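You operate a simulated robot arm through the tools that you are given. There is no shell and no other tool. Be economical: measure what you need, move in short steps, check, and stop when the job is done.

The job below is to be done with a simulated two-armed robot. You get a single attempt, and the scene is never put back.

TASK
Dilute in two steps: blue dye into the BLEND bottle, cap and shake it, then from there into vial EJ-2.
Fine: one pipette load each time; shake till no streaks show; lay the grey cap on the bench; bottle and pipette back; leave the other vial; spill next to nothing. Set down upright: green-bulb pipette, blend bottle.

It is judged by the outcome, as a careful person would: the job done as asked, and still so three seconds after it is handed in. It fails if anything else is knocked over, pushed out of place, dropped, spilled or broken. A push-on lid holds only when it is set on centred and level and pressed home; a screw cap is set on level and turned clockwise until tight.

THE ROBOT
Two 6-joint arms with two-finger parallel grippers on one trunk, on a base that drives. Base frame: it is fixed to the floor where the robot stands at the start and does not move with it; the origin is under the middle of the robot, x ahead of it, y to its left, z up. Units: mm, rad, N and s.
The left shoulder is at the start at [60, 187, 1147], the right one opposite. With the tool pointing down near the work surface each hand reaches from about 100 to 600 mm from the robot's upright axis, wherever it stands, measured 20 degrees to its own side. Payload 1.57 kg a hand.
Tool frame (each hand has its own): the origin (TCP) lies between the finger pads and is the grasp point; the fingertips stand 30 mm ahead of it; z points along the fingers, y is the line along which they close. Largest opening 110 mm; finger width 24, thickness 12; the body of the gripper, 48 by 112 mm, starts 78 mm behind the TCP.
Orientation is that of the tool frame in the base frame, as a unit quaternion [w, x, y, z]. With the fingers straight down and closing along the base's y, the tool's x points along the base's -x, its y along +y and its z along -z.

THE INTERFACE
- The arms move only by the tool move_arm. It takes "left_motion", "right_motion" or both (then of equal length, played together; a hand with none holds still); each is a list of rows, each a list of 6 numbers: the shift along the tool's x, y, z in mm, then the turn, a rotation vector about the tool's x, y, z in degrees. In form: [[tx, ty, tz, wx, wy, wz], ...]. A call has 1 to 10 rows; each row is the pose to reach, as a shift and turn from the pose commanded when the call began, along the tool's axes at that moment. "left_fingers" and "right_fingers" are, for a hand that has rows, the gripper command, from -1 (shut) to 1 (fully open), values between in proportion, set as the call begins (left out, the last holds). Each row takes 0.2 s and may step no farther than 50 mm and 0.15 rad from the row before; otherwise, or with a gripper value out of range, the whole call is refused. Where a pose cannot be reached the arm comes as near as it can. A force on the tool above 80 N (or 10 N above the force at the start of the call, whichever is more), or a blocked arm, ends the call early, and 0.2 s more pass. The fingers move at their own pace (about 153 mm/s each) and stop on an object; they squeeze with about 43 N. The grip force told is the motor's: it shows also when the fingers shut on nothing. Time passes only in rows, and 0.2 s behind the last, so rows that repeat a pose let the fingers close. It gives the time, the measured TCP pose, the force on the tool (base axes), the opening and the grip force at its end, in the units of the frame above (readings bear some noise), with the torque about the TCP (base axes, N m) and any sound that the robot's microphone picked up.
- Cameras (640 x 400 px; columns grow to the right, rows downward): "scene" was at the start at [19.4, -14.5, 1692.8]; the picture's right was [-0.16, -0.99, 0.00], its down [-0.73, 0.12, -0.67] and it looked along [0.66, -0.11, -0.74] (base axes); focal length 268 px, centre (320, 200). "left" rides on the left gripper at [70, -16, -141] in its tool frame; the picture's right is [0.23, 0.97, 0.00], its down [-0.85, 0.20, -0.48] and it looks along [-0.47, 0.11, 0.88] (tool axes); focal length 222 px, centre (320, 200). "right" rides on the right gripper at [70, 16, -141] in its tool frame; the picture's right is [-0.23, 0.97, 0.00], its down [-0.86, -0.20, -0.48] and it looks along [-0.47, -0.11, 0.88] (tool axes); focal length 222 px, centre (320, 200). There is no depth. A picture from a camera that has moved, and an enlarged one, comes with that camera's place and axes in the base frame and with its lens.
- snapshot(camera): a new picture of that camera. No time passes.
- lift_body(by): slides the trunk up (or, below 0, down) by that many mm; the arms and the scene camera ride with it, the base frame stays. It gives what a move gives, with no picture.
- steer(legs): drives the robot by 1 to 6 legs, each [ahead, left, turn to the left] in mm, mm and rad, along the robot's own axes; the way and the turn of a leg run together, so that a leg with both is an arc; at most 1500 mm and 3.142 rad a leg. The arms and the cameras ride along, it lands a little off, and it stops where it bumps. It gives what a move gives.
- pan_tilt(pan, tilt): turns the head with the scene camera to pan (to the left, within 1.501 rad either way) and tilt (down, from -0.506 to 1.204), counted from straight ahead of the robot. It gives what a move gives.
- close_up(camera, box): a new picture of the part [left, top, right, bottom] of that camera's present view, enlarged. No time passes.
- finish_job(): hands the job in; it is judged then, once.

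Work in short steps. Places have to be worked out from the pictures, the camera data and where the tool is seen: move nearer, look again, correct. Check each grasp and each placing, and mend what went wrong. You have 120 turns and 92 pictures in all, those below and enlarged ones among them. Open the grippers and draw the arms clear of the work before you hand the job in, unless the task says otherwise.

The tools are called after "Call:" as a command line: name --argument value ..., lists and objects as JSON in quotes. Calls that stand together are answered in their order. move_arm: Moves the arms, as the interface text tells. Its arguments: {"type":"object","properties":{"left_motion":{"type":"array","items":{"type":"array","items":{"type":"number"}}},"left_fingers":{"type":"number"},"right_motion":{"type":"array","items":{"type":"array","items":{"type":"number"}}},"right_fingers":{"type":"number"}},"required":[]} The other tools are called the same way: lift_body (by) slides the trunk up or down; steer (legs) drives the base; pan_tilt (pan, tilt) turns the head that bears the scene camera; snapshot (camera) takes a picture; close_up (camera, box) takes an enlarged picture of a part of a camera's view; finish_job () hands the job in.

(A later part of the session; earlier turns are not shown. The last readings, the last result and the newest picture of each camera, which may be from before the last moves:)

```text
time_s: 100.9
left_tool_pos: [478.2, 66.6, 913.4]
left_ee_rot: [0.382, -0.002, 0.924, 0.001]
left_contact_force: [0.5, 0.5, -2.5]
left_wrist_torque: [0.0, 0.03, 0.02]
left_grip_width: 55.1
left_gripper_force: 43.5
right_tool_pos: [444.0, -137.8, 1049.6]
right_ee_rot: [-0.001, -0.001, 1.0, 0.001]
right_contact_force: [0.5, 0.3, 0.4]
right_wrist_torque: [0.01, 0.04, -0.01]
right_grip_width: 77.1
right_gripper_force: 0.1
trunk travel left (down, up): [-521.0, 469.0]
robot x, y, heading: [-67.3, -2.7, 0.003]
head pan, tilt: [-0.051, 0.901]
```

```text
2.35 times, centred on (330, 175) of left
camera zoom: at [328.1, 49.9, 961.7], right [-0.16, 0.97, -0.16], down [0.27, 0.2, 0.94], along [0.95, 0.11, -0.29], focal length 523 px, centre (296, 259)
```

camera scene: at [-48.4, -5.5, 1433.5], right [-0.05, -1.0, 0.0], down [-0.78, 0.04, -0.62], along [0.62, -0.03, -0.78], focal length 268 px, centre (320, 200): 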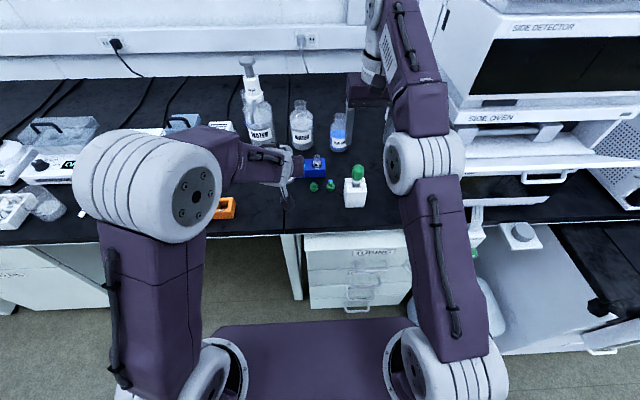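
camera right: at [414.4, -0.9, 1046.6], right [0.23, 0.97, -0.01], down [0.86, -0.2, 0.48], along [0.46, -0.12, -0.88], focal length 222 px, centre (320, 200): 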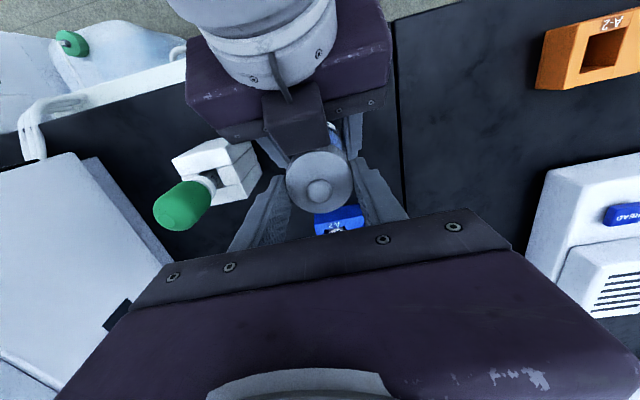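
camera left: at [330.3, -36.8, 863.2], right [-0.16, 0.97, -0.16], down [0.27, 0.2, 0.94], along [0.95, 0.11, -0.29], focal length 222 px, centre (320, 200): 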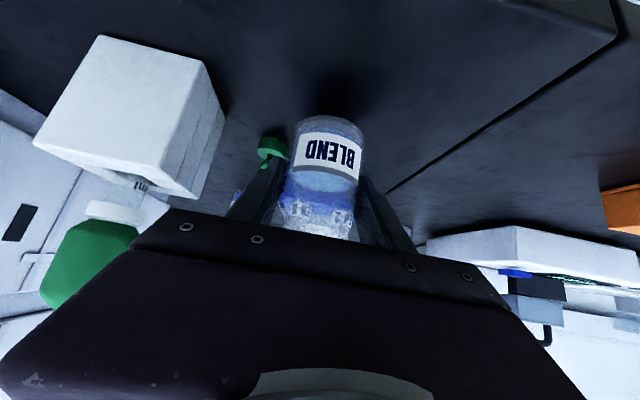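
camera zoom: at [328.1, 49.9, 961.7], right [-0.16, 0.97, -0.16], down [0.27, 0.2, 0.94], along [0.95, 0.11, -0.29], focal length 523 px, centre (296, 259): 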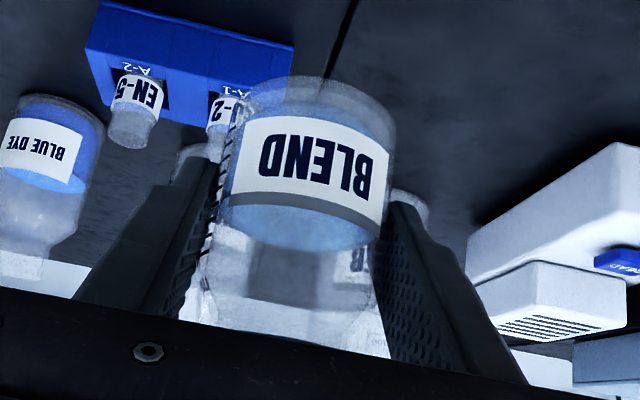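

It looks fairly even, but I can't rule out streaks from here. I shake considerably longer.

Call:
move_arm --left_motion '[[-34, 0, -34, 0, 0, 0], [0, 0, 0, 0, 0, 0], [-34, 0, -34, 0, 0, 0], [0, 0, 0, 0, 0, 0], [-34, 0, -34, 0, 0, 0], [0, 0, 0, 0, 0, 0], [-34, 0, -34, 0, 0, 0], [0, 0, 0, 0, 0, 0], [-34, 0, -34, 0, 0, 0], [0, 0, 0, 0, 0, 0]]'

Call:
move_arm --left_motion '[[-34, 0, -34, 0, 0, 0], [0, 0, 0, 0, 0, 0], [-34, 0, -34, 0, 0, 0], [0, 0, 0, 0, 0, 0], [-34, 0, -34, 0, 0, 0], [0, 0, 0, 0, 0, 0], [-34, 0, -34, 0, 0, 0], [0, 0, 0, 0, 0, 0], [-34, 0, -34, 0, 0, 0], [0, 0, 0, 0, 0, 0]]'

Call:
move_arm --left_motion '[[0, 45, 0, 0, 0, 0], [0, 0, 0, 0, 0, 0], [0, 45, 0, 0, 0, 0], [0, 0, 0, 0, 0, 0], [-34, 0, -34, 0, 0, 0], [0, 0, 0, 0, 0, 0], [-34, 0, -34, 0, 0, 0], [0, 0, 0, 0, 0, 0], [-34, 0, -34, 0, 0, 0], [0, 0, 0, 0, 0, 0]]'

Call:
move_arm --left_motion '[[-34, 0, -34, 0, 0, 0], [0, 0, 0, 0, 0, 0], [-34, 0, -34, 0, 0, 0], [0, 0, 0, 0, 0, 0], [-34, 0, -34, 0, 0, 0], [0, 0, 0, 0, 0, 0], [-34, 0, -34, 0, 0, 0], [0, 0, 0, 0, 0, 0], [-34, 0, -34, 0, 0, 0], [0, 0, 0, 0, 0, 0]]'

Call:
close_up --camera "left" --box '[270, 110, 390, 220]'

```text
time_s: 103.1
left_tool_pos: [477.1, 69.4, 913.0]
left_ee_rot: [0.382, -0.001, 0.924, 0.0]
left_contact_force: [0.9, 0.2, -1.8]
left_wrist_torque: [0.02, 0.01, 0.04]
left_grip_width: 55.1
left_gripper_force: 43.1
right_tool_pos: [443.4, -138.4, 1049.3]
right_ee_rot: [-0.003, 0.0, 1.0, 0.002]
right_contact_force: [0.4, 0.0, 0.0]
right_wrist_torque: [0.04, 0.05, 0.01]
right_grip_width: 77.0
right_gripper_force: 0.1
trunk travel left (down, up): [-521.0, 469.0]
robot x, y, heading: [-65.9, -0.0, 0.003]
head pan, tilt: [-0.051, 0.901]
```

```text
time_s: 105.3
left_tool_pos: [479.0, 67.8, 914.3]
left_ee_rot: [0.382, -0.001, 0.924, 0.001]
left_contact_force: [0.0, 0.3, -2.9]
left_wrist_torque: [0.04, 0.02, 0.03]
left_grip_width: 55.2
left_gripper_force: 43.1
right_tool_pos: [443.4, -137.0, 1049.2]
right_ee_rot: [-0.002, -0.001, 1.0, 0.0]
right_contact_force: [0.9, 0.0, -0.3]
right_wrist_torque: [-0.03, 0.07, -0.01]
right_grip_width: 77.0
right_gripper_force: 0.1
trunk travel left (down, up): [-521.0, 469.0]
robot x, y, heading: [-63.9, -1.2, -0.0]
head pan, tilt: [-0.051, 0.901]
```

```text
time_s: 107.5
left_tool_pos: [477.2, 66.8, 911.9]
left_ee_rot: [0.382, -0.002, 0.924, 0.0]
left_contact_force: [0.6, 0.5, -2.2]
left_wrist_torque: [-0.02, 0.0, -0.02]
left_grip_width: 55.2
left_gripper_force: 42.6
right_tool_pos: [443.6, -138.2, 1048.9]
right_ee_rot: [-0.001, -0.001, 1.0, 0.001]
right_contact_force: [-0.3, 0.6, -0.1]
right_wrist_torque: [0.0, 0.05, -0.03]
right_grip_width: 77.0
right_gripper_force: 0.0
trunk travel left (down, up): [-521.0, 469.0]
robot x, y, heading: [-64.1, 0.3, -0.004]
head pan, tilt: [-0.051, 0.901]
```

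```text
time_s: 109.7
left_tool_pos: [477.8, 67.4, 913.8]
left_ee_rot: [0.382, -0.001, 0.924, 0.0]
left_contact_force: [0.3, -0.6, -2.1]
left_wrist_torque: [0.01, 0.03, 0.01]
left_grip_width: 55.1
left_gripper_force: 43.2
right_tool_pos: [444.6, -139.1, 1050.0]
right_ee_rot: [-0.002, 0.0, 1.0, 0.001]
right_contact_force: [0.0, -0.8, -0.9]
right_wrist_torque: [-0.02, 0.03, 0.01]
right_grip_width: 77.0
right_gripper_force: 0.1
trunk travel left (down, up): [-521.0, 469.0]
robot x, y, heading: [-66.9, 1.4, -0.0]
head pan, tilt: [-0.051, 0.901]
```

```text
3.64 times, centred on (330, 165) of left
camera zoom: at [327.3, 51.0, 963.6], right [-0.16, 0.97, -0.16], down [0.27, 0.2, 0.94], along [0.95, 0.11, -0.29], focal length 808 px, centre (284, 327)
```

zoom: 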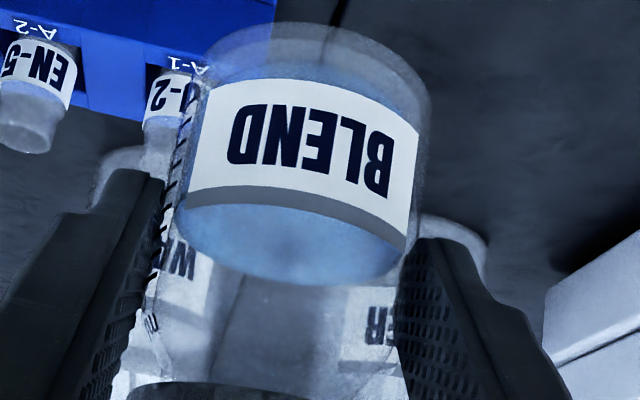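

The liquid is an even pale blue with no streaks. I bring the bottle back to the capping spot, stopping just above the bench.

Call:
move_arm --left_motion '[[5, -10, 5, 0, 0, 0], [15, -25, 15, 0, 0, 0], [30, -45, 30, 0, 0, 0], [45, -65, 45, 0, 0, 0], [60, -80, 60, 0, 0, 0], [70, -85, 70, 0, 0, 0], [76, -85, 76, 0, 0, 0], [78.5, -85, 78.5, 0, 0, 0], [79.5, -85, 79.5, 0, 0, 0]]'

Call:
move_arm --right_motion '[[-5, 25, 20, 0, 0, 0], [-12, 55, 45, 0, 0, 0], [-18, 80, 75, 0, 0, 0], [-25, 105, 105, 0, 0, 0], [-32, 119, 130, 0, 0, 0], [-39, 119.5, 145, 0, 0, 0], [-39, 119.5, 150, 0, 0, 0]]'

Call:
close_up --camera "right" --box '[250, 90, 390, 220]'

```text
time_s: 111.7
left_tool_pos: [476.6, -20.0, 806.9]
left_ee_rot: [0.388, -0.001, 0.922, 0.0]
left_contact_force: [4.1, -0.2, 29.8]
left_wrist_torque: [0.23, -0.49, -0.26]
left_grip_width: 55.1
left_gripper_force: 42.7
right_tool_pos: [437.8, -137.8, 1052.4]
right_ee_rot: [0.002, 0.0, 1.0, 0.001]
right_contact_force: [0.2, 0.4, 0.1]
right_wrist_torque: [-0.01, 0.02, -0.01]
right_grip_width: 77.2
right_gripper_force: 0.1
trunk travel left (down, up): [-521.0, 469.0]
robot x, y, heading: [-64.9, 3.5, 0.001]
head pan, tilt: [-0.051, 0.901]
```

```text
time_s: 113.3
left_tool_pos: [476.7, -18.8, 804.0]
left_ee_rot: [0.384, -0.001, 0.923, 0.001]
left_contact_force: [6.5, -1.3, 23.3]
left_wrist_torque: [0.04, -0.79, -0.2]
left_grip_width: 55.2
left_gripper_force: 43.2
right_tool_pos: [479.5, -18.5, 902.6]
right_ee_rot: [0.001, -0.001, 1.0, 0.0]
right_contact_force: [-0.2, 0.1, -0.5]
right_wrist_torque: [0.02, 0.01, 0.02]
right_grip_width: 76.8
right_gripper_force: 0.1
trunk travel left (down, up): [-521.0, 469.0]
robot x, y, heading: [-67.8, 1.3, 0.003]
head pan, tilt: [-0.051, 0.901]
```

```text
3.08 times, centred on (320, 155) of right
camera zoom: at [409.1, -2.6, 1044.3], right [0.23, 0.97, 0.0], down [0.85, -0.2, 0.48], along [0.47, -0.11, -0.88], focal length 684 px, centre (320, 338)
```

zoom: 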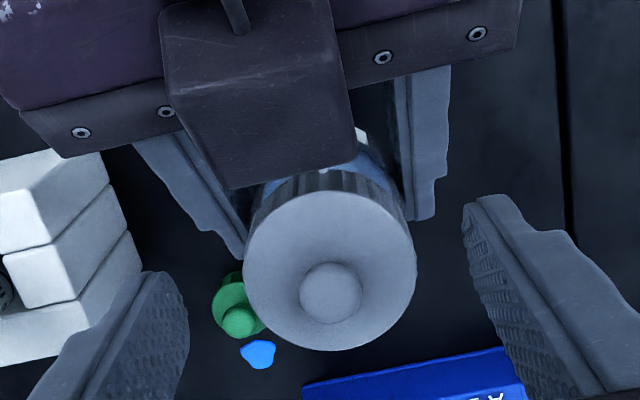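

The cap sits level on the bottle, slightly ahead and left of the hand. I shift, lower around its rim and grip it.

Call:
move_arm --right_motion '[[-4.5, 3, 8, 0, 0, 0], [-4.5, 3, 16, 0, 0, 0], [-4.5, 3, 26, 0, 0, 0], [-4.5, 3, 36, 0, 0, 0], [-4.5, 3, 43, 0, 0, 0]]'

Call:
move_arm --right_motion '[[0, 0, 0, 0, 0, 0], [0, 0, 0, 0, 0, 0], [0, 0, 0, 0, 0, 0]]' --right_fingers -0.4

```text
time_s: 114.5
left_tool_pos: [475.5, -18.8, 804.9]
left_ee_rot: [0.384, -0.001, 0.923, 0.0]
left_contact_force: [4.4, -2.9, 20.1]
left_wrist_torque: [-0.18, -0.71, -0.1]
left_grip_width: 54.9
left_gripper_force: 43.0
right_tool_pos: [485.5, -16.7, 858.2]
right_ee_rot: [0.001, 0.0, 1.0, 0.001]
right_contact_force: [0.8, -0.3, 0.2]
right_wrist_torque: [-0.02, 0.0, 0.0]
right_grip_width: 77.1
right_gripper_force: 0.0
trunk travel left (down, up): [-521.0, 469.0]
robot x, y, heading: [-67.3, -2.1, 0.001]
head pan, tilt: [-0.051, 0.901]
```

```text
time_s: 115.3
left_tool_pos: [475.7, -19.0, 803.4]
left_ee_rot: [0.383, -0.002, 0.924, 0.0]
left_contact_force: [1.7, 1.8, 18.0]
left_wrist_torque: [-0.41, -0.44, -0.01]
left_grip_width: 54.7
left_gripper_force: 42.7
right_tool_pos: [484.7, -16.8, 858.9]
right_ee_rot: [0.001, 0.0, 1.0, 0.0]
right_contact_force: [-0.4, -5.4, -0.9]
right_wrist_torque: [-0.04, 0.0, -0.06]
right_grip_width: 50.3
right_gripper_force: 43.0
trunk travel left (down, up): [-521.0, 469.0]
robot x, y, heading: [-66.9, 1.9, 0.003]
head pan, tilt: [-0.051, 0.901]
heard: snap
```

Gripped at 50.3 mm. I pull the cap up slowly while the left hand holds the bottle.

Call:
move_arm --right_motion '[[0, 0, -1.5, 0, 0, 0], [0, 0, -3, 0, 0, 0], [0, 0, -4.5, 0, 0, 0], [0, 0, -6, 0, 0, 0], [0, 0, -7.5, 0, 0, 0], [0, 0, -9, 0, 0, 0]]'

```text
time_s: 116.7
left_tool_pos: [476.4, -17.7, 804.0]
left_ee_rot: [0.384, -0.002, 0.923, 0.0]
left_contact_force: [-6.5, 8.2, 18.1]
left_wrist_torque: [-0.54, -0.42, 0.07]
left_grip_width: 55.2
left_gripper_force: 43.1
right_tool_pos: [483.7, -17.4, 869.0]
right_ee_rot: [0.001, 0.0, 1.0, 0.0]
right_contact_force: [4.1, -11.9, -5.3]
right_wrist_torque: [-0.14, -0.05, -0.07]
right_grip_width: 50.3
right_gripper_force: 42.4
trunk travel left (down, up): [-521.0, 469.0]
robot x, y, heading: [-62.9, -1.2, 0.002]
head pan, tilt: [-0.051, 0.901]
```

The cap is sliding off easily while the bottle stays down. I lift it well clear.

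Call:
move_arm --right_motion '[[0, -0.8, -5, 0, 0, 0], [0, -0.8, -10, 0, 0, 0], [0, -0.8, -18, 0, 0, 0], [0, -0.8, -28, 0, 0, 0], [0, -0.8, -36, 0, 0, 0]]'

Call:
close_up --camera "left" --box '[250, 90, 410, 260]'

```text
time_s: 117.9
left_tool_pos: [475.9, -17.7, 803.8]
left_ee_rot: [0.383, -0.001, 0.924, 0.001]
left_contact_force: [-1.9, 0.6, 11.3]
left_wrist_torque: [0.1, -0.14, -0.03]
left_grip_width: 55.2
left_gripper_force: 42.6
right_tool_pos: [484.3, -16.7, 905.4]
right_ee_rot: [0.001, -0.001, 1.0, 0.001]
right_contact_force: [0.0, 0.7, 0.2]
right_wrist_torque: [0.03, 0.0, 0.03]
right_grip_width: 49.9
right_gripper_force: 43.3
trunk travel left (down, up): [-521.0, 469.0]
robot x, y, heading: [-65.9, -2.7, 0.004]
head pan, tilt: [-0.051, 0.901]
```

```text
2.35 times, centred on (330, 175) of left
camera zoom: at [325.6, -35.1, 852.6], right [-0.16, 0.97, -0.16], down [0.26, 0.2, 0.94], along [0.95, 0.11, -0.29], focal length 523 px, centre (296, 259)
```

zoom: 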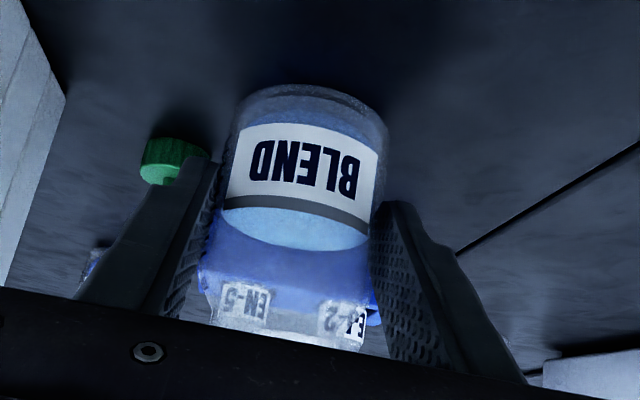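

The bottle stands open on the bench. I carry it back to its original spot and set it down gently.

Call:
move_arm --left_motion '[[-4, 0, -4, 0, 0, 0], [-7, 0, -7, 0, 0, 0], [-9, 14, -5, 0, 0, 0], [-12, 30, -2, 0, 0, 0], [-15, 46, 1, 0, 0, 0], [-18, 62, 4, 0, 0, 0], [-20, 76, 6, 0, 0, 0], [-21.5, 84, 7.5, 0, 0, 0], [-19, 84, 10, 0, 0, 0], [-16, 84, 13, 0, 0, 0]]'

Call:
move_arm --left_motion '[[0.7, 0, 0.7, 0, 0, 0], [1.3, 0, 1.3, 0, 0, 0]]'

```text
time_s: 120.1
left_tool_pos: [497.3, 66.6, 804.4]
left_ee_rot: [0.383, 0.0, 0.924, 0.0]
left_contact_force: [-0.8, 0.6, -2.5]
left_wrist_torque: [-0.01, 0.0, 0.0]
left_grip_width: 54.8
left_gripper_force: 43.0
right_tool_pos: [485.8, -15.5, 903.7]
right_ee_rot: [0.0, 0.0, 1.0, 0.001]
right_contact_force: [0.8, -0.1, 0.6]
right_wrist_torque: [0.01, 0.03, 0.02]
right_grip_width: 50.1
right_gripper_force: 43.1
trunk travel left (down, up): [-521.0, 469.0]
robot x, y, heading: [-62.6, -3.3, 0.003]
head pan, tilt: [-0.051, 0.901]
```

```text
time_s: 120.7
left_tool_pos: [498.3, 66.6, 802.2]
left_ee_rot: [0.383, -0.001, 0.924, 0.0]
left_contact_force: [-0.2, 1.6, 1.4]
left_wrist_torque: [0.09, 0.0, 0.0]
left_grip_width: 55.0
left_gripper_force: 43.3
right_tool_pos: [484.4, -16.2, 903.6]
right_ee_rot: [-0.001, 0.0, 1.0, 0.001]
right_contact_force: [0.6, -0.2, -0.4]
right_wrist_torque: [-0.03, 0.03, -0.03]
right_grip_width: 50.0
right_gripper_force: 43.5
trunk travel left (down, up): [-521.0, 469.0]
robot x, y, heading: [-62.5, -1.0, 0.003]
head pan, tilt: [-0.051, 0.901]
```

Touched down. I open the left hand and draw it back and up, away to the left.

Call:
move_arm --left_motion '[[0, 0, 0, 0, 0, 0], [0, 0, 0, 0, 0, 0], [0, 0, 0, 0, 0, 0]]' --left_fingers 0.6

Call:
move_arm --left_motion '[[-10, 0, -20, 0, 0, 0], [-25, 0, -40, 0, 0, 0], [-50, 0, -60, 0, 0, 0], [-75, 5, -80, 0, 4, 0], [-95, 25, -100, 0, 9, 0], [-115, 50, -120, 0, 14, 0], [-130, 75, -140, 0, 20, 0], [-140, 100, -155, 0, 26, 0], [-140, 125, -160, 0, 32, 0], [-140, 140, -160, 0, 38, 0]]'

Call:
snapshot --camera "right"

```text
time_s: 121.5
left_tool_pos: [497.9, 65.4, 802.2]
left_ee_rot: [0.383, -0.002, 0.924, 0.001]
left_contact_force: [0.1, 0.6, -0.4]
left_wrist_torque: [-0.01, 0.0, -0.01]
left_grip_width: 88.0
left_gripper_force: 0.0
right_tool_pos: [486.1, -17.2, 902.7]
right_ee_rot: [0.0, 0.0, 1.0, 0.001]
right_contact_force: [-0.1, -1.0, -1.0]
right_wrist_torque: [0.0, -0.05, 0.0]
right_grip_width: 50.3
right_gripper_force: 43.1
trunk travel left (down, up): [-521.0, 469.0]
robot x, y, heading: [-66.8, -2.4, 0.001]
head pan, tilt: [-0.051, 0.901]
```

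```text
time_s: 122.4
left_tool_pos: [479.4, 67.6, 866.5]
left_ee_rot: [0.361, 0.008, 0.932, 0.006]
left_contact_force: [-0.1, -0.9, -0.7]
left_wrist_torque: [0.0, 0.03, 0.01]
left_grip_width: 88.1
left_gripper_force: 0.0
right_tool_pos: [491.4, -16.3, 913.8]
right_ee_rot: [0.019, 0.002, 1.0, 0.006]
right_contact_force: [0.4, -0.4, 0.6]
right_wrist_torque: [0.01, 0.0, -0.03]
right_grip_width: 50.4
right_gripper_force: 43.2
trunk travel left (down, up): [-521.0, 469.0]
robot x, y, heading: [-63.8, 0.9, 0.005]
head pan, tilt: [-0.051, 0.901]
stopped in row 4 (left hand): the force on the tool passed its limit (the readings are from after the stop); the commanded pose is now the measured one
```

```text
10 pictures are left
camera right: at [415.5, -0.5, 1053.3], right [0.23, 0.97, 0.02], down [0.84, -0.21, 0.51], along [0.5, -0.1, -0.86], focal length 222 px, centre (320, 200)
```

right: 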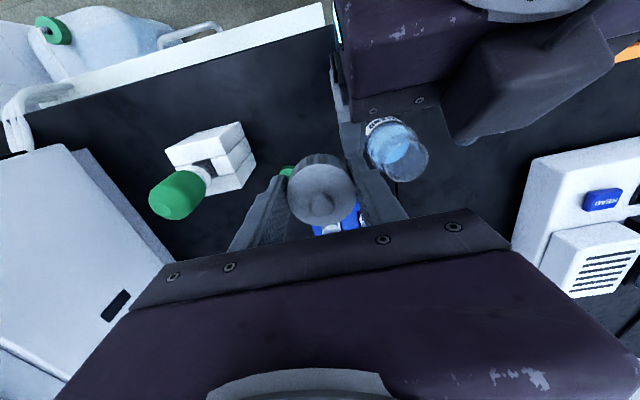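

The open left finger brushed the right gripper; nothing fell and the bottle stands. I move the right hand 40 mm right and re-level it, then continue withdrawing the left.

Call:
move_arm --right_motion '[[0, -10, -3, 0.3, 1, 0], [0, -20, -5, 0.7, 2.2, -0.2], [0, -30, -5, 0.7, 2.2, -0.2], [0, -40, -5, 0.7, 2.2, -0.2]]'

Call:
move_arm --left_motion '[[-15, 0, -20, 0, 0, 0], [-30, 0, -40, 0, 0, 0], [-50, 10, -60, 0, 0, 0], [-70, 30, -80, 0, 0, 0], [-85, 55, -100, 0, 5, 0], [-95, 80, -120, 0, 11, 0], [-105, 100, -130, 0, 17, 0], [-110, 120, -140, 0, 23, 0]]'

```text
time_s: 123.4
left_tool_pos: [479.8, 67.2, 866.7]
left_ee_rot: [0.361, 0.008, 0.932, 0.006]
left_contact_force: [-0.2, 0.1, 0.3]
left_wrist_torque: [-0.03, 0.01, 0.01]
left_grip_width: 88.0
left_gripper_force: 0.0
right_tool_pos: [490.5, -57.2, 918.0]
right_ee_rot: [-0.001, 0.0, 1.0, 0.001]
right_contact_force: [-0.6, 0.7, -0.2]
right_wrist_torque: [0.0, -0.01, 0.0]
right_grip_width: 50.0
right_gripper_force: 43.3
right hand out of reach, approached as far as the arm can: row 2
trunk travel left (down, up): [-521.0, 469.0]
robot x, y, heading: [-63.3, 0.2, 0.001]
head pan, tilt: [-0.051, 0.901]
```

```text
time_s: 125.2
left_tool_pos: [469.8, 186.0, 1046.1]
left_ee_rot: [0.167, 0.007, 0.986, 0.006]
left_contact_force: [-0.7, -0.2, 0.4]
left_wrist_torque: [0.02, 0.0, 0.0]
left_grip_width: 87.8
left_gripper_force: 0.0
right_tool_pos: [489.9, -55.9, 918.4]
right_ee_rot: [0.0, 0.0, 1.0, 0.0]
right_contact_force: [0.5, 0.1, 0.3]
right_wrist_torque: [-0.02, 0.02, -0.02]
right_grip_width: 50.1
right_gripper_force: 42.8
trunk travel left (down, up): [-521.0, 469.0]
robot x, y, heading: [-66.3, -1.1, 0.001]
head pan, tilt: [-0.051, 0.901]
```

The left is clear. I take the cap back to its original spot and lower it to just above the bench.

Call:
move_arm --right_motion '[[15, 12, 10, 0, 0, 0], [30, 24, 25, 0, 0, 0], [45, 36, 45, 0, 0, 0], [54, 42, 65, 0, 0, 0], [54, 42, 90, 0, 0, 0], [54, 42, 110, 0, 0, 0], [54, 42, 122, 0, 0, 0]]'

Call:
move_arm --right_motion '[[0, 0, 2, 0, 0, 0], [0, 0, 4, 0, 0, 0]]'

```text
time_s: 126.8
left_tool_pos: [468.7, 184.1, 1046.1]
left_ee_rot: [0.168, 0.008, 0.986, 0.007]
left_contact_force: [0.3, 0.5, 0.6]
left_wrist_torque: [0.01, -0.02, -0.01]
left_grip_width: 88.0
left_gripper_force: 0.0
right_tool_pos: [490.0, -15.5, 872.1]
right_ee_rot: [-0.003, -0.001, 1.0, 0.0]
right_contact_force: [-0.2, 0.8, -1.0]
right_wrist_torque: [0.0, -0.04, 0.0]
right_grip_width: 50.1
right_gripper_force: 43.2
right hand out of reach, approached as far as the arm can: row 1, 2, 3, 4, 5, 6, 7
trunk travel left (down, up): [-521.0, 469.0]
robot x, y, heading: [-65.6, 0.9, 0.001]
head pan, tilt: [-0.051, 0.901]
```

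```text
time_s: 127.4
left_tool_pos: [468.7, 185.2, 1046.8]
left_ee_rot: [0.168, 0.007, 0.986, 0.007]
left_contact_force: [0.0, -0.2, -0.3]
left_wrist_torque: [0.06, -0.01, 0.02]
left_grip_width: 87.9
left_gripper_force: 0.0
right_tool_pos: [490.3, -15.2, 869.4]
right_ee_rot: [-0.001, 0.0, 1.0, 0.0]
right_contact_force: [-0.1, 0.0, -0.2]
right_wrist_torque: [-0.02, 0.02, 0.0]
right_grip_width: 50.4
right_gripper_force: 42.9
trunk travel left (down, up): [-521.0, 469.0]
robot x, y, heading: [-65.8, -0.6, 0.005]
head pan, tilt: [-0.051, 0.901]
```

The arm didn't retract in x. I try moving straight back in x with small steps.

Call:
move_arm --right_motion '[[10, 0, 0, 0, 0, 0], [20, 0, 0, 0, 0, 0], [30, 0, 0, 0, 0, 0], [40, 0, 0, 0, 0, 0], [50, 0, 0, 0, 0, 0]]'

```text
time_s: 128.6
left_tool_pos: [470.4, 185.6, 1046.2]
left_ee_rot: [0.167, 0.007, 0.986, 0.008]
left_contact_force: [-0.9, 0.5, -0.2]
left_wrist_torque: [0.0, -0.04, 0.01]
left_grip_width: 88.1
left_gripper_force: 0.1
right_tool_pos: [485.7, -7.9, 875.8]
right_ee_rot: [-0.002, 0.0, 1.0, 0.001]
right_contact_force: [-0.2, -0.4, 0.0]
right_wrist_torque: [-0.04, -0.01, 0.0]
right_grip_width: 50.0
right_gripper_force: 42.9
right hand out of reach, approached as far as the arm can: row 1, 2, 3, 4, 5
trunk travel left (down, up): [-521.0, 469.0]
robot x, y, heading: [-65.7, 0.3, 0.0]
head pan, tilt: [-0.051, 0.901]
```

The arm seems stuck near full stretch. I try going up and to the right together with retracting, as worked before.

Call:
move_arm --right_motion '[[0, -10, -10, 0, 0, 0], [3, -20, -20, 0, 0, 0], [8, -35, -35, 0, 0, 0], [15, -50, -50, 0, 0, 0], [25, -65, -65, 0, 0, 0], [35, -80, -80, 0, 0, 0]]'

```text
time_s: 130.0
left_tool_pos: [465.6, 182.2, 1048.0]
left_ee_rot: [0.17, 0.007, 0.985, 0.008]
left_contact_force: [-1.4, -0.6, 0.1]
left_wrist_torque: [0.04, 0.01, 0.0]
left_grip_width: 88.1
left_gripper_force: 0.0
right_tool_pos: [464.2, -84.2, 981.4]
right_ee_rot: [-0.007, -0.001, 1.0, 0.0]
right_contact_force: [-0.5, 0.4, -0.4]
right_wrist_torque: [0.01, -0.03, 0.01]
right_grip_width: 50.3
right_gripper_force: 42.9
right hand out of reach, approached as far as the arm can: row 2, 3, 4, 5, 6
trunk travel left (down, up): [-521.0, 469.0]
robot x, y, heading: [-62.7, 0.5, 0.002]
head pan, tilt: [-0.051, 0.901]
```

I try straight down from here, into the interior of the workspace.

Call:
move_arm --right_motion '[[0, 0, 10, 0, 0, 0], [3, 3, 22, 0, 0, 0], [8, 8, 36, 0, 0, 0], [14, 14, 50, 0, 0, 0]]'

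Call:
snapshot --camera "scene"

```text
time_s: 131.0
left_tool_pos: [469.5, 184.8, 1047.3]
left_ee_rot: [0.168, 0.007, 0.986, 0.008]
left_contact_force: [0.6, 0.3, -0.2]
left_wrist_torque: [0.0, 0.0, -0.02]
left_grip_width: 87.8
left_gripper_force: 0.0
right_tool_pos: [462.2, -66.6, 978.0]
right_ee_rot: [-0.012, 0.0, 1.0, -0.002]
right_contact_force: [1.0, 0.1, -1.0]
right_wrist_torque: [-0.01, 0.05, 0.01]
right_grip_width: 50.2
right_gripper_force: 43.0
right hand out of reach, approached as far as the arm can: row 1, 2, 3, 4
trunk travel left (down, up): [-521.0, 469.0]
robot x, y, heading: [-63.7, 3.3, 0.002]
head pan, tilt: [-0.051, 0.901]
```

```text
9 pictures are left
camera scene: at [-48.6, -5.4, 1433.5], right [-0.05, -1.0, 0.0], down [-0.78, 0.04, -0.62], along [0.62, -0.03, -0.78], focal length 268 px, centre (320, 200)
```

scene: 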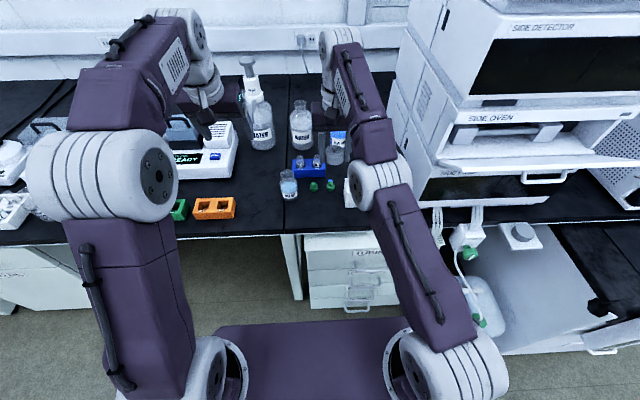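

The right elbow is nearly straight, so a radial pull toward the shoulder in large steps should bend it. I command that.

Call:
move_arm --right_motion '[[44, -11, 16, 0, 0, 0], [70, -18, 26, 0, 0, 0], [70, -18, 26, 0, 0, 0]]'

```text
time_s: 131.8
left_tool_pos: [468.8, 185.1, 1046.4]
left_ee_rot: [0.168, 0.007, 0.986, 0.007]
left_contact_force: [0.3, 0.0, 0.6]
left_wrist_torque: [0.01, -0.02, 0.0]
left_grip_width: 87.9
left_gripper_force: 0.1
right_tool_pos: [462.1, -66.6, 986.0]
right_ee_rot: [-0.003, 0.0, 1.0, 0.0]
right_contact_force: [-0.2, 0.1, -1.0]
right_wrist_torque: [0.01, -0.01, 0.0]
right_grip_width: 50.1
right_gripper_force: 42.9
right hand out of reach, approached as far as the arm can: row 1, 2, 3
trunk travel left (down, up): [-521.0, 469.0]
robot x, y, heading: [-64.7, 0.4, 0.001]
head pan, tilt: [-0.051, 0.901]
```

Still stuck, perhaps the elbow got pushed slightly past straight. I command outward to full stretch and then back inward with a sideways component.

Call:
move_arm --right_motion '[[-30, 8, -12, 0, 0, 0], [-45, 12, -18, 0, 0, 0], [-45, -30, -18, 0, 0, 0], [-10, -50, 0, 0, 0, 0], [25, -60, 15, 0, 0, 0], [50, -60, 25, 0, 0, 0], [70, -60, 35, 0, 0, 0]]'

```text
time_s: 133.4
left_tool_pos: [468.7, 183.3, 1045.7]
left_ee_rot: [0.168, 0.007, 0.986, 0.007]
left_contact_force: [-0.1, -0.8, 0.8]
left_wrist_torque: [-0.02, 0.0, -0.01]
left_grip_width: 88.2
left_gripper_force: 0.1
right_tool_pos: [470.2, -115.3, 986.5]
right_ee_rot: [-0.002, 0.0, 1.0, 0.0]
right_contact_force: [-0.2, -0.3, -0.7]
right_wrist_torque: [0.0, -0.03, 0.02]
right_grip_width: 50.3
right_gripper_force: 43.2
right hand out of reach, approached as far as the arm can: row 1, 2, 3, 5, 6, 7
trunk travel left (down, up): [-521.0, 469.0]
robot x, y, heading: [-67.3, -3.4, -0.0]
head pan, tilt: [-0.051, 0.901]
```

I try tilting the tool forward, since a rotation demand should excite the elbow and break the lock.

Call:
move_arm --right_motion '[[0, 0, 0, 0, -8, 0], [0, 0, 0, 0, -16, 0], [0, 0, 0, 0, -24, 0], [10, 0, 10, 0, -24, 0], [20, 0, 20, 0, -24, 0], [20, 0, 20, 0, -24, 0]]'

```text
time_s: 134.8
left_tool_pos: [469.1, 185.7, 1045.4]
left_ee_rot: [0.167, 0.008, 0.986, 0.007]
left_contact_force: [0.8, -0.8, -0.5]
left_wrist_torque: [0.03, 0.01, -0.01]
left_grip_width: 88.4
left_gripper_force: 0.0
right_tool_pos: [444.6, -110.1, 1145.0]
right_ee_rot: [0.168, 0.002, 0.986, -0.006]
right_contact_force: [0.6, 0.1, -0.2]
right_wrist_torque: [-0.02, -0.01, 0.01]
right_grip_width: 50.2
right_gripper_force: 42.5
right hand out of reach, approached as far as the arm can: row 1, 2, 3, 4, 5, 6
trunk travel left (down, up): [-521.0, 469.0]
robot x, y, heading: [-64.9, -1.7, -0.004]
head pan, tilt: [-0.051, 0.901]
```

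It moved along the limit surface only. I command a clearly interior pose similar to the arm's starting posture, in larger steps.

Call:
move_arm --right_motion '[[15, -15, 40, 0, 6, 0], [30, -30, 80, 0, 12, 0], [50, -40, 120, 0, 19, 0], [70, -40, 130, 0, 19, 0], [80, -40, 130, 0, 27, 0], [80, -40, 130, 0, 27, 0]]'

```text
time_s: 136.2
left_tool_pos: [468.0, 183.9, 1046.7]
left_ee_rot: [0.169, 0.007, 0.986, 0.007]
left_contact_force: [-0.3, -0.4, 0.3]
left_wrist_torque: [-0.01, -0.01, 0.03]
left_grip_width: 88.1
left_gripper_force: 0.0
right_tool_pos: [406.1, -146.4, 999.2]
right_ee_rot: [-0.067, 0.002, 0.998, -0.006]
right_contact_force: [-0.1, -0.3, -0.8]
right_wrist_torque: [0.01, -0.03, 0.02]
right_grip_width: 50.3
right_gripper_force: 42.8
right hand out of reach, approached as far as the arm can: row 1
trunk travel left (down, up): [-521.0, 469.0]
robot x, y, heading: [-65.1, -1.3, 0.002]
head pan, tilt: [-0.051, 0.901]
```

Unlocked. I re-level the tool and move over the cap's original spot, staying high.

Call:
move_arm --right_motion '[[-7, 20, 8, -0.2, -2, 0], [-15, 45, 20, -0.4, -4, 0], [-22, 70, 32, -0.6, -6, -0.1], [-30, 95, 44, -0.7, -7.7, -0.2], [-38, 120, 55, -0.7, -7.7, -0.2], [-38, 133, 55, -0.7, -7.7, -0.2]]'

```text
time_s: 137.6
left_tool_pos: [469.0, 184.3, 1046.3]
left_ee_rot: [0.168, 0.007, 0.986, 0.008]
left_contact_force: [0.1, -0.4, 0.2]
left_wrist_torque: [0.02, 0.0, 0.03]
left_grip_width: 87.9
left_gripper_force: 0.1
right_tool_pos: [440.4, -14.4, 939.9]
right_ee_rot: [0.001, 0.002, 1.0, 0.0]
right_contact_force: [-0.1, -0.7, -0.7]
right_wrist_torque: [-0.02, -0.03, 0.0]
right_grip_width: 50.3
right_gripper_force: 42.9
trunk travel left (down, up): [-521.0, 469.0]
robot x, y, heading: [-62.9, 0.5, 0.006]
head pan, tilt: [-0.051, 0.901]
```

Level at (440,-14,940). I lower the cap to just above the bench.

Call:
move_arm --right_motion '[[4, 0, 30, 0, 0, 0], [4, 0, 60, 0, 0, 0], [4, 0, 90, 0, 0, 0], [4, 0, 115, 0, 0, 0], [4, 0, 135, 0, 0, 0], [4, 0, 144, 0, 0, 0]]'

Call:
move_arm --right_motion '[[0, 0, 1.5, 0, 0, 0], [0, 0, 3, 0, 0, 0]]'

```text
time_s: 139.0
left_tool_pos: [468.9, 184.2, 1045.7]
left_ee_rot: [0.169, 0.007, 0.986, 0.007]
left_contact_force: [0.8, 0.1, 1.1]
left_wrist_torque: [-0.03, 0.02, 0.0]
left_grip_width: 87.9
left_gripper_force: 0.0
right_tool_pos: [436.0, -15.2, 795.4]
right_ee_rot: [0.0, 0.001, 1.0, 0.001]
right_contact_force: [-0.1, 0.4, -0.2]
right_wrist_torque: [-0.02, -0.01, 0.0]
right_grip_width: 50.3
right_gripper_force: 42.7
trunk travel left (down, up): [-521.0, 469.0]
robot x, y, heading: [-65.0, -5.2, 0.004]
head pan, tilt: [-0.051, 0.901]
```

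```text
time_s: 139.6
left_tool_pos: [468.8, 185.5, 1046.3]
left_ee_rot: [0.168, 0.008, 0.986, 0.006]
left_contact_force: [0.8, -1.2, 0.0]
left_wrist_torque: [0.03, 0.0, -0.03]
left_grip_width: 87.8
left_gripper_force: 0.0
right_tool_pos: [434.8, -14.6, 791.9]
right_ee_rot: [0.001, 0.002, 1.0, -0.001]
right_contact_force: [-0.5, 1.5, -1.1]
right_wrist_torque: [0.01, -0.02, -0.01]
right_grip_width: 50.4
right_gripper_force: 44.0
trunk travel left (down, up): [-521.0, 469.0]
robot x, y, heading: [-68.7, 1.0, 0.005]
head pan, tilt: [-0.051, 0.901]
```

Not touching yet; I inch down until contact shows.

Call:
move_arm --right_motion '[[0, 0, 0.8, 0, 0, 0], [0, 0, 1.6, 0, 0, 0]]'

```text
time_s: 140.2
left_tool_pos: [468.8, 184.8, 1046.7]
left_ee_rot: [0.168, 0.007, 0.986, 0.007]
left_contact_force: [0.5, 0.3, 0.3]
left_wrist_torque: [0.01, 0.0, 0.0]
left_grip_width: 88.0
left_gripper_force: 0.2
right_tool_pos: [435.6, -14.9, 791.0]
right_ee_rot: [0.0, 0.002, 1.0, 0.0]
right_contact_force: [-0.6, -0.1, 0.0]
right_wrist_torque: [0.0, 0.0, 0.0]
right_grip_width: 50.2
right_gripper_force: 42.9
trunk travel left (down, up): [-521.0, 469.0]
robot x, y, heading: [-66.1, -0.5, -0.0]
head pan, tilt: [-0.051, 0.901]
```

Call:
move_arm --right_motion '[[0, 0, 0.8, 0, 0, 0], [0, 0, 1.4, 0, 0, 0]]'

```text
time_s: 140.8
left_tool_pos: [469.4, 184.8, 1046.2]
left_ee_rot: [0.168, 0.007, 0.986, 0.007]
left_contact_force: [1.0, 0.6, -0.5]
left_wrist_torque: [-0.01, -0.01, 0.02]
left_grip_width: 87.9
left_gripper_force: 0.0
right_tool_pos: [435.2, -15.1, 789.7]
right_ee_rot: [0.0, 0.001, 1.0, 0.001]
right_contact_force: [0.2, -0.3, -0.4]
right_wrist_torque: [0.0, -0.02, 0.01]
right_grip_width: 50.2
right_gripper_force: 43.0
trunk travel left (down, up): [-521.0, 469.0]
robot x, y, heading: [-65.9, -0.6, -0.002]
head pan, tilt: [-0.051, 0.901]
```

Still no contact at 789.7; I go down another 2 mm in small steps.

Call:
move_arm --right_motion '[[0, 0, 1, 0, 0, 0], [0, 0, 2, 0, 0, 0]]'

```text
time_s: 141.4
left_tool_pos: [469.6, 185.0, 1046.7]
left_ee_rot: [0.167, 0.006, 0.986, 0.007]
left_contact_force: [-0.3, -0.2, 0.7]
left_wrist_torque: [0.01, -0.01, 0.01]
left_grip_width: 88.0
left_gripper_force: 0.0
right_tool_pos: [436.6, -13.0, 787.0]
right_ee_rot: [0.001, 0.002, 1.0, 0.0]
right_contact_force: [0.8, -0.2, -0.8]
right_wrist_torque: [0.03, -0.01, 0.0]
right_grip_width: 50.1
right_gripper_force: 43.2
trunk travel left (down, up): [-521.0, 469.0]
robot x, y, heading: [-63.7, -2.5, -0.004]
head pan, tilt: [-0.051, 0.901]
```

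I look at the cap's height over the bench.

Call:
close_up --camera "right" --box '[220, 100, 420, 260]'

```text
2.50 times, centred on (320, 180) of right
camera zoom: at [365.8, 3.0, 929.2], right [0.23, 0.97, 0.0], down [0.85, -0.2, 0.48], along [0.47, -0.11, -0.88], focal length 555 px, centre (320, 250)
```

zoom: 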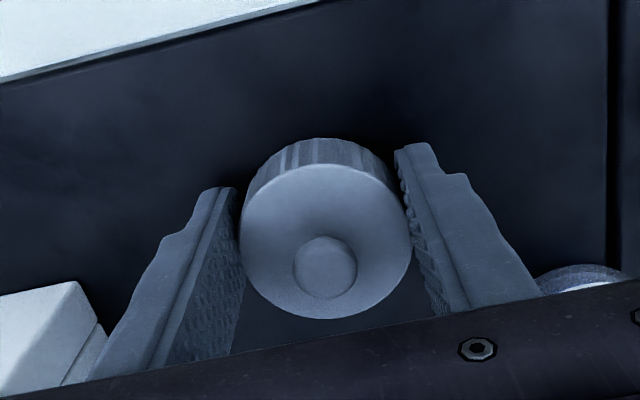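

The cap is essentially at bench level. I go 1.5 mm further and release, opening just a little at first.

Call:
move_arm --right_motion '[[0, 0, 0.8, 0, 0, 0], [0, 0, 1.5, 0, 0, 0]]'

Call:
move_arm --right_motion '[[0, 0, 0, 0, 0, 0], [0, 0, 0, 0, 0, 0]]' --right_fingers 0.35

Call:
move_arm --right_motion '[[0, 0, -25, 0, 0, 0], [0, 0, -60, 0, 0, 0], [0, 0, -95, 0, 0, 0], [0, 0, -130, 0, 0, 0], [0, 0, -165, 0, 0, 0]]'

Call:
snapshot --camera "right"

```text
time_s: 142.0
left_tool_pos: [470.0, 184.9, 1046.1]
left_ee_rot: [0.168, 0.007, 0.986, 0.007]
left_contact_force: [-0.4, 0.5, -0.1]
left_wrist_torque: [-0.01, 0.01, -0.06]
left_grip_width: 87.9
left_gripper_force: 0.0
right_tool_pos: [436.5, -14.8, 786.1]
right_ee_rot: [0.0, 0.001, 1.0, 0.0]
right_contact_force: [0.5, -0.5, -1.0]
right_wrist_torque: [-0.02, -0.01, 0.01]
right_grip_width: 50.4
right_gripper_force: 42.9
trunk travel left (down, up): [-521.0, 469.0]
robot x, y, heading: [-62.1, -3.6, 0.002]
head pan, tilt: [-0.051, 0.901]
```

```text
time_s: 142.6
left_tool_pos: [469.8, 184.2, 1046.4]
left_ee_rot: [0.168, 0.008, 0.986, 0.007]
left_contact_force: [0.2, 0.2, -0.5]
left_wrist_torque: [-0.02, 0.01, -0.02]
left_grip_width: 88.1
left_gripper_force: 0.0
right_tool_pos: [434.6, -13.8, 786.9]
right_ee_rot: [0.0, 0.001, 1.0, -0.001]
right_contact_force: [0.0, -0.1, 0.8]
right_wrist_torque: [0.0, 0.01, -0.01]
right_grip_width: 74.2
right_gripper_force: 0.0
trunk travel left (down, up): [-521.0, 469.0]
robot x, y, heading: [-63.7, -1.5, 0.004]
head pan, tilt: [-0.051, 0.901]
```

```text
time_s: 143.8
left_tool_pos: [469.1, 185.1, 1046.9]
left_ee_rot: [0.168, 0.007, 0.986, 0.007]
left_contact_force: [0.2, 0.0, -0.1]
left_wrist_torque: [0.0, 0.0, 0.03]
left_grip_width: 87.8
left_gripper_force: 0.0
right_tool_pos: [437.7, -12.3, 951.7]
right_ee_rot: [0.0, 0.0, 1.0, 0.0]
right_contact_force: [0.5, 0.2, -0.5]
right_wrist_torque: [0.01, 0.01, -0.01]
right_grip_width: 74.2
right_gripper_force: 0.1
trunk travel left (down, up): [-521.0, 469.0]
robot x, y, heading: [-64.3, -1.4, 0.005]
head pan, tilt: [-0.051, 0.901]
```

```text
7 pictures are left
camera right: at [367.0, 4.4, 1093.2], right [0.23, 0.97, 0.0], down [0.85, -0.2, 0.48], along [0.47, -0.11, -0.88], focal length 222 px, centre (320, 200)
```

right: 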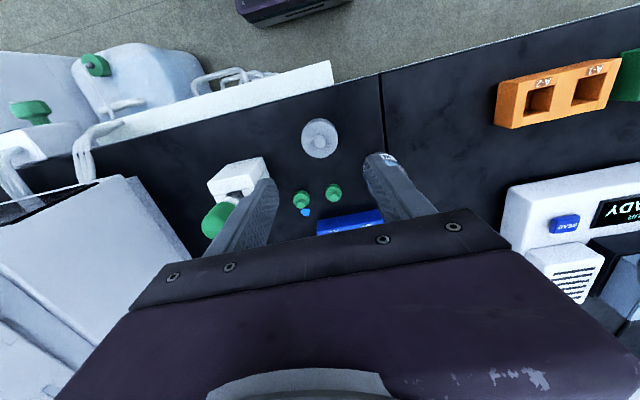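

The cap lies on the bench and everything is in place. I raise the trunk to the pickup height and bring the right hand back to the 45° pose near the pipette.

Call:
lift_body --by 154

Call:
move_arm --right_motion '[[-8, -13, 15, 0, -5, 0], [-16, -26, 30, 0, -10, 0], [-24, -39, 45, 0, -15, 0], [-32, -52, 60, 0, -20, 0], [-40, -65, 75, 0, -25, 0], [-48, -78, 90, 0, -30, 0], [-56, -90, 105, 0, -35, 0], [-64, -102, 120, 0, -40, 0], [-72, -113, 136, 0, -45, 0], [-72, -113, 136, 0, -45, 0]]' --right_fingers 0.1

```text
time_s: 145.6
left_tool_pos: [469.2, 184.8, 1199.7]
left_ee_rot: [0.167, 0.007, 0.986, 0.007]
left_contact_force: [-0.3, -0.1, 0.5]
left_wrist_torque: [0.02, -0.02, -0.05]
left_grip_width: 87.7
left_gripper_force: 0.1
right_tool_pos: [437.3, -13.2, 1103.4]
right_ee_rot: [-0.001, 0.0, 1.0, 0.001]
right_contact_force: [0.2, 0.5, 0.2]
right_wrist_torque: [-0.02, -0.03, -0.02]
right_grip_width: 74.1
right_gripper_force: 0.1
trunk travel left (down, up): [-675.0, 315.0]
robot x, y, heading: [-65.0, -4.9, 0.0]
head pan, tilt: [-0.051, 0.901]
```

```text
time_s: 147.8
left_tool_pos: [471.0, 184.9, 1199.6]
left_ee_rot: [0.167, 0.006, 0.986, 0.007]
left_contact_force: [0.5, -0.9, -0.5]
left_wrist_torque: [0.01, -0.01, -0.01]
left_grip_width: 87.8
left_gripper_force: 0.0
right_tool_pos: [509.7, -126.5, 967.4]
right_ee_rot: [0.381, 0.002, 0.924, -0.001]
right_contact_force: [-1.0, 0.6, -0.2]
right_wrist_torque: [0.0, 0.01, -0.01]
right_grip_width: 60.3
right_gripper_force: 0.0
right hand out of reach, approached as far as the arm can: row 8, 9
trunk travel left (down, up): [-675.0, 315.0]
robot x, y, heading: [-64.6, -0.5, 0.001]
head pan, tilt: [-0.051, 0.901]
```

The 45° pose is reached. I move to above the bulb and check with one picture, which also gives the accurate camera pose.

Call:
move_arm --right_motion '[[11, -4, -3, 0, -0.3, 0], [23, -8, -7, 0, -0.3, 0], [34.2, -10.8, -10.2, 0, -0.3, 0], [34.2, -10.8, -10.2, 0, -0.3, 0]]'

Call:
close_up --camera "right" --box '[220, 0, 420, 200]'

```text
time_s: 148.8
left_tool_pos: [469.4, 185.0, 1200.6]
left_ee_rot: [0.168, 0.006, 0.986, 0.008]
left_contact_force: [0.0, 0.5, -0.2]
left_wrist_torque: [0.0, -0.04, 0.02]
left_grip_width: 88.0
left_gripper_force: 0.2
right_tool_pos: [477.5, -136.1, 951.8]
right_ee_rot: [0.385, 0.002, 0.923, -0.004]
right_contact_force: [-0.2, -0.1, -0.2]
right_wrist_torque: [0.02, 0.0, -0.01]
right_grip_width: 60.4
right_gripper_force: 0.1
trunk travel left (down, up): [-675.0, 315.0]
robot x, y, heading: [-64.0, -0.5, 0.002]
head pan, tilt: [-0.051, 0.901]
```

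```text
2.00 times, centred on (320, 100) of right
camera zoom: at [327.5, -118.5, 1002.5], right [0.17, 0.97, 0.16], down [0.26, -0.2, 0.94], along [0.95, -0.12, -0.29], focal length 444 px, centre (320, 400)
```

zoom: 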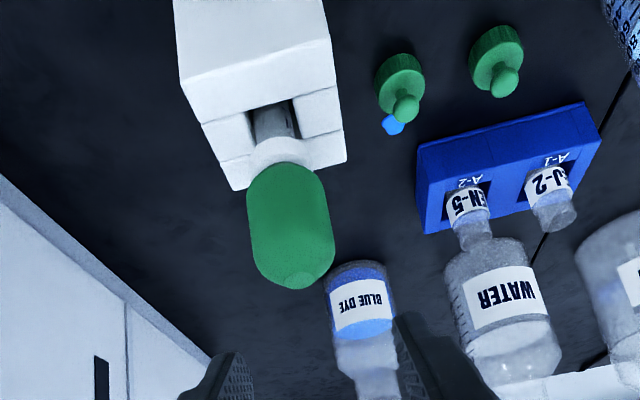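

Within about a millimetre of the reference. I fine-tune, lower 70 mm, and grip with the bulb squeezed.

Call:
move_arm --right_motion '[[-0.8, -0.7, 0.8, 0, 0, 0], [-0.8, -0.7, 0.8, 0, 0, 0]]'

Call:
lift_body --by -70

Call:
move_arm --right_motion '[[0, 0, 0, 0, 0, 0], [0, 0, 0, 0, 0, 0], [0, 0, 0, 0, 0, 0]]' --right_fingers -0.7

Call:
lift_body --by 170

```text
time_s: 149.3
left_tool_pos: [470.0, 184.7, 1200.6]
left_ee_rot: [0.168, 0.008, 0.986, 0.007]
left_contact_force: [0.4, 0.3, 0.7]
left_wrist_torque: [-0.02, -0.02, 0.01]
left_grip_width: 87.9
left_gripper_force: 0.1
right_tool_pos: [478.2, -137.2, 953.2]
right_ee_rot: [0.384, 0.002, 0.923, -0.003]
right_contact_force: [0.3, -0.7, 0.0]
right_wrist_torque: [0.02, -0.03, 0.0]
right_grip_width: 60.5
right_gripper_force: 0.1
trunk travel left (down, up): [-675.0, 315.0]
robot x, y, heading: [-65.4, 1.9, 0.002]
head pan, tilt: [-0.051, 0.901]
```

```text
time_s: 150.4
left_tool_pos: [468.6, 185.0, 1130.9]
left_ee_rot: [0.168, 0.007, 0.986, 0.007]
left_contact_force: [-0.4, 0.4, 0.5]
left_wrist_torque: [-0.02, 0.0, 0.0]
left_grip_width: 88.4
left_gripper_force: 0.0
right_tool_pos: [478.2, -137.0, 881.8]
right_ee_rot: [0.385, 0.003, 0.923, -0.003]
right_contact_force: [-0.3, 0.5, 0.0]
right_wrist_torque: [-0.03, 0.03, 0.01]
right_grip_width: 60.6
right_gripper_force: 0.0
trunk travel left (down, up): [-605.0, 385.0]
robot x, y, heading: [-65.8, -2.9, 0.002]
head pan, tilt: [-0.051, 0.901]
```

```text
time_s: 151.2
left_tool_pos: [469.1, 185.9, 1130.8]
left_ee_rot: [0.168, 0.006, 0.986, 0.008]
left_contact_force: [-0.1, 0.5, -0.9]
left_wrist_torque: [0.01, 0.01, -0.01]
left_grip_width: 88.3
left_gripper_force: 0.1
right_tool_pos: [478.1, -137.3, 881.6]
right_ee_rot: [0.385, 0.003, 0.923, -0.003]
right_contact_force: [-0.5, 1.2, 1.4]
right_wrist_torque: [0.12, -0.03, -0.04]
right_grip_width: 31.7
right_gripper_force: 40.5
trunk travel left (down, up): [-605.0, 385.0]
robot x, y, heading: [-68.4, 4.0, 0.002]
head pan, tilt: [-0.051, 0.901]
```

```text
time_s: 153.2
left_tool_pos: [469.3, 185.2, 1300.2]
left_ee_rot: [0.167, 0.008, 0.986, 0.006]
left_contact_force: [0.0, -0.1, 0.3]
left_wrist_torque: [0.0, 0.0, 0.0]
left_grip_width: 87.9
left_gripper_force: 0.3
right_tool_pos: [479.0, -136.0, 1052.5]
right_ee_rot: [0.384, 0.003, 0.923, -0.003]
right_contact_force: [-0.4, 0.3, -1.0]
right_wrist_torque: [-0.01, 0.03, -0.01]
right_grip_width: 31.6
right_gripper_force: 40.2
trunk travel left (down, up): [-775.0, 215.0]
robot x, y, heading: [-64.0, 1.6, 0.006]
head pan, tilt: [-0.051, 0.901]
```

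The pipette is held, squeezed and empty. I move over BLEND, whose mouth I now place at about (510,66).

Call:
move_arm --right_motion '[[-2, 20, 2, 0, 0, 0], [-4, 40, 4, 0, 0, 0], [-6, 60, 6, 0, 0, 0], [-8, 80, 8, 0, 0, 0], [-10, 100, 10, 0, 0, 0], [-12, 120, 12, 0, 0, 0], [-14, 140, 14, 0, 0, 0], [-16, 160, 16, 0, 0, 0], [-18, 182, 18, 0, 0, 0], [-20.5, 202, 20.5, 0, 0, 0]]'

Call:
lift_body --by -60

Call:
close_up --camera "right" --box '[240, 0, 400, 100]'

```text
time_s: 155.3
left_tool_pos: [470.5, 184.4, 1300.2]
left_ee_rot: [0.168, 0.007, 0.986, 0.008]
left_contact_force: [-0.3, 0.1, 0.2]
left_wrist_torque: [0.01, -0.02, -0.03]
left_grip_width: 88.0
left_gripper_force: 0.0
right_tool_pos: [509.2, 67.3, 1053.0]
right_ee_rot: [0.385, 0.003, 0.923, -0.004]
right_contact_force: [0.4, 0.6, -0.5]
right_wrist_torque: [0.0, 0.02, 0.01]
right_grip_width: 31.5
right_gripper_force: 40.3
trunk travel left (down, up): [-775.0, 215.0]
robot x, y, heading: [-67.6, 2.4, 0.003]
head pan, tilt: [-0.051, 0.901]
```

```text
time_s: 156.3
left_tool_pos: [468.8, 185.2, 1240.4]
left_ee_rot: [0.168, 0.007, 0.986, 0.007]
left_contact_force: [0.6, 0.6, 0.1]
left_wrist_torque: [-0.01, 0.0, -0.01]
left_grip_width: 88.0
left_gripper_force: 0.0
right_tool_pos: [508.3, 66.0, 992.8]
right_ee_rot: [0.384, 0.003, 0.923, -0.003]
right_contact_force: [0.6, -0.4, -1.0]
right_wrist_torque: [0.0, 0.01, 0.02]
right_grip_width: 31.4
right_gripper_force: 40.0
trunk travel left (down, up): [-715.0, 275.0]
robot x, y, heading: [-67.1, -1.1, -0.001]
head pan, tilt: [-0.051, 0.901]
```

```text
4.00 times, centred on (320, 50) of right
camera zoom: at [359.2, 84.0, 1042.9], right [0.17, 0.97, 0.16], down [0.26, -0.2, 0.94], along [0.95, -0.12, -0.29], focal length 888 px, centre (320, 800)
```

zoom: 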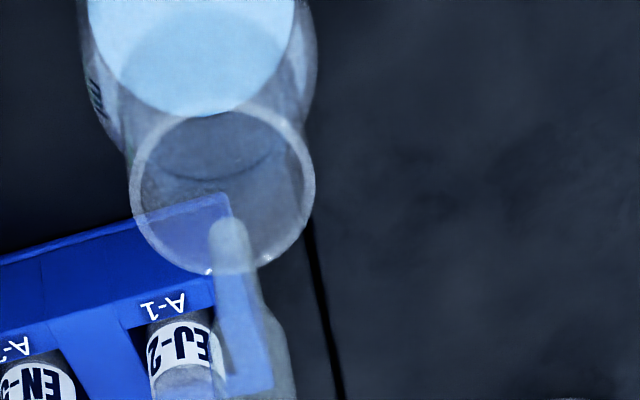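

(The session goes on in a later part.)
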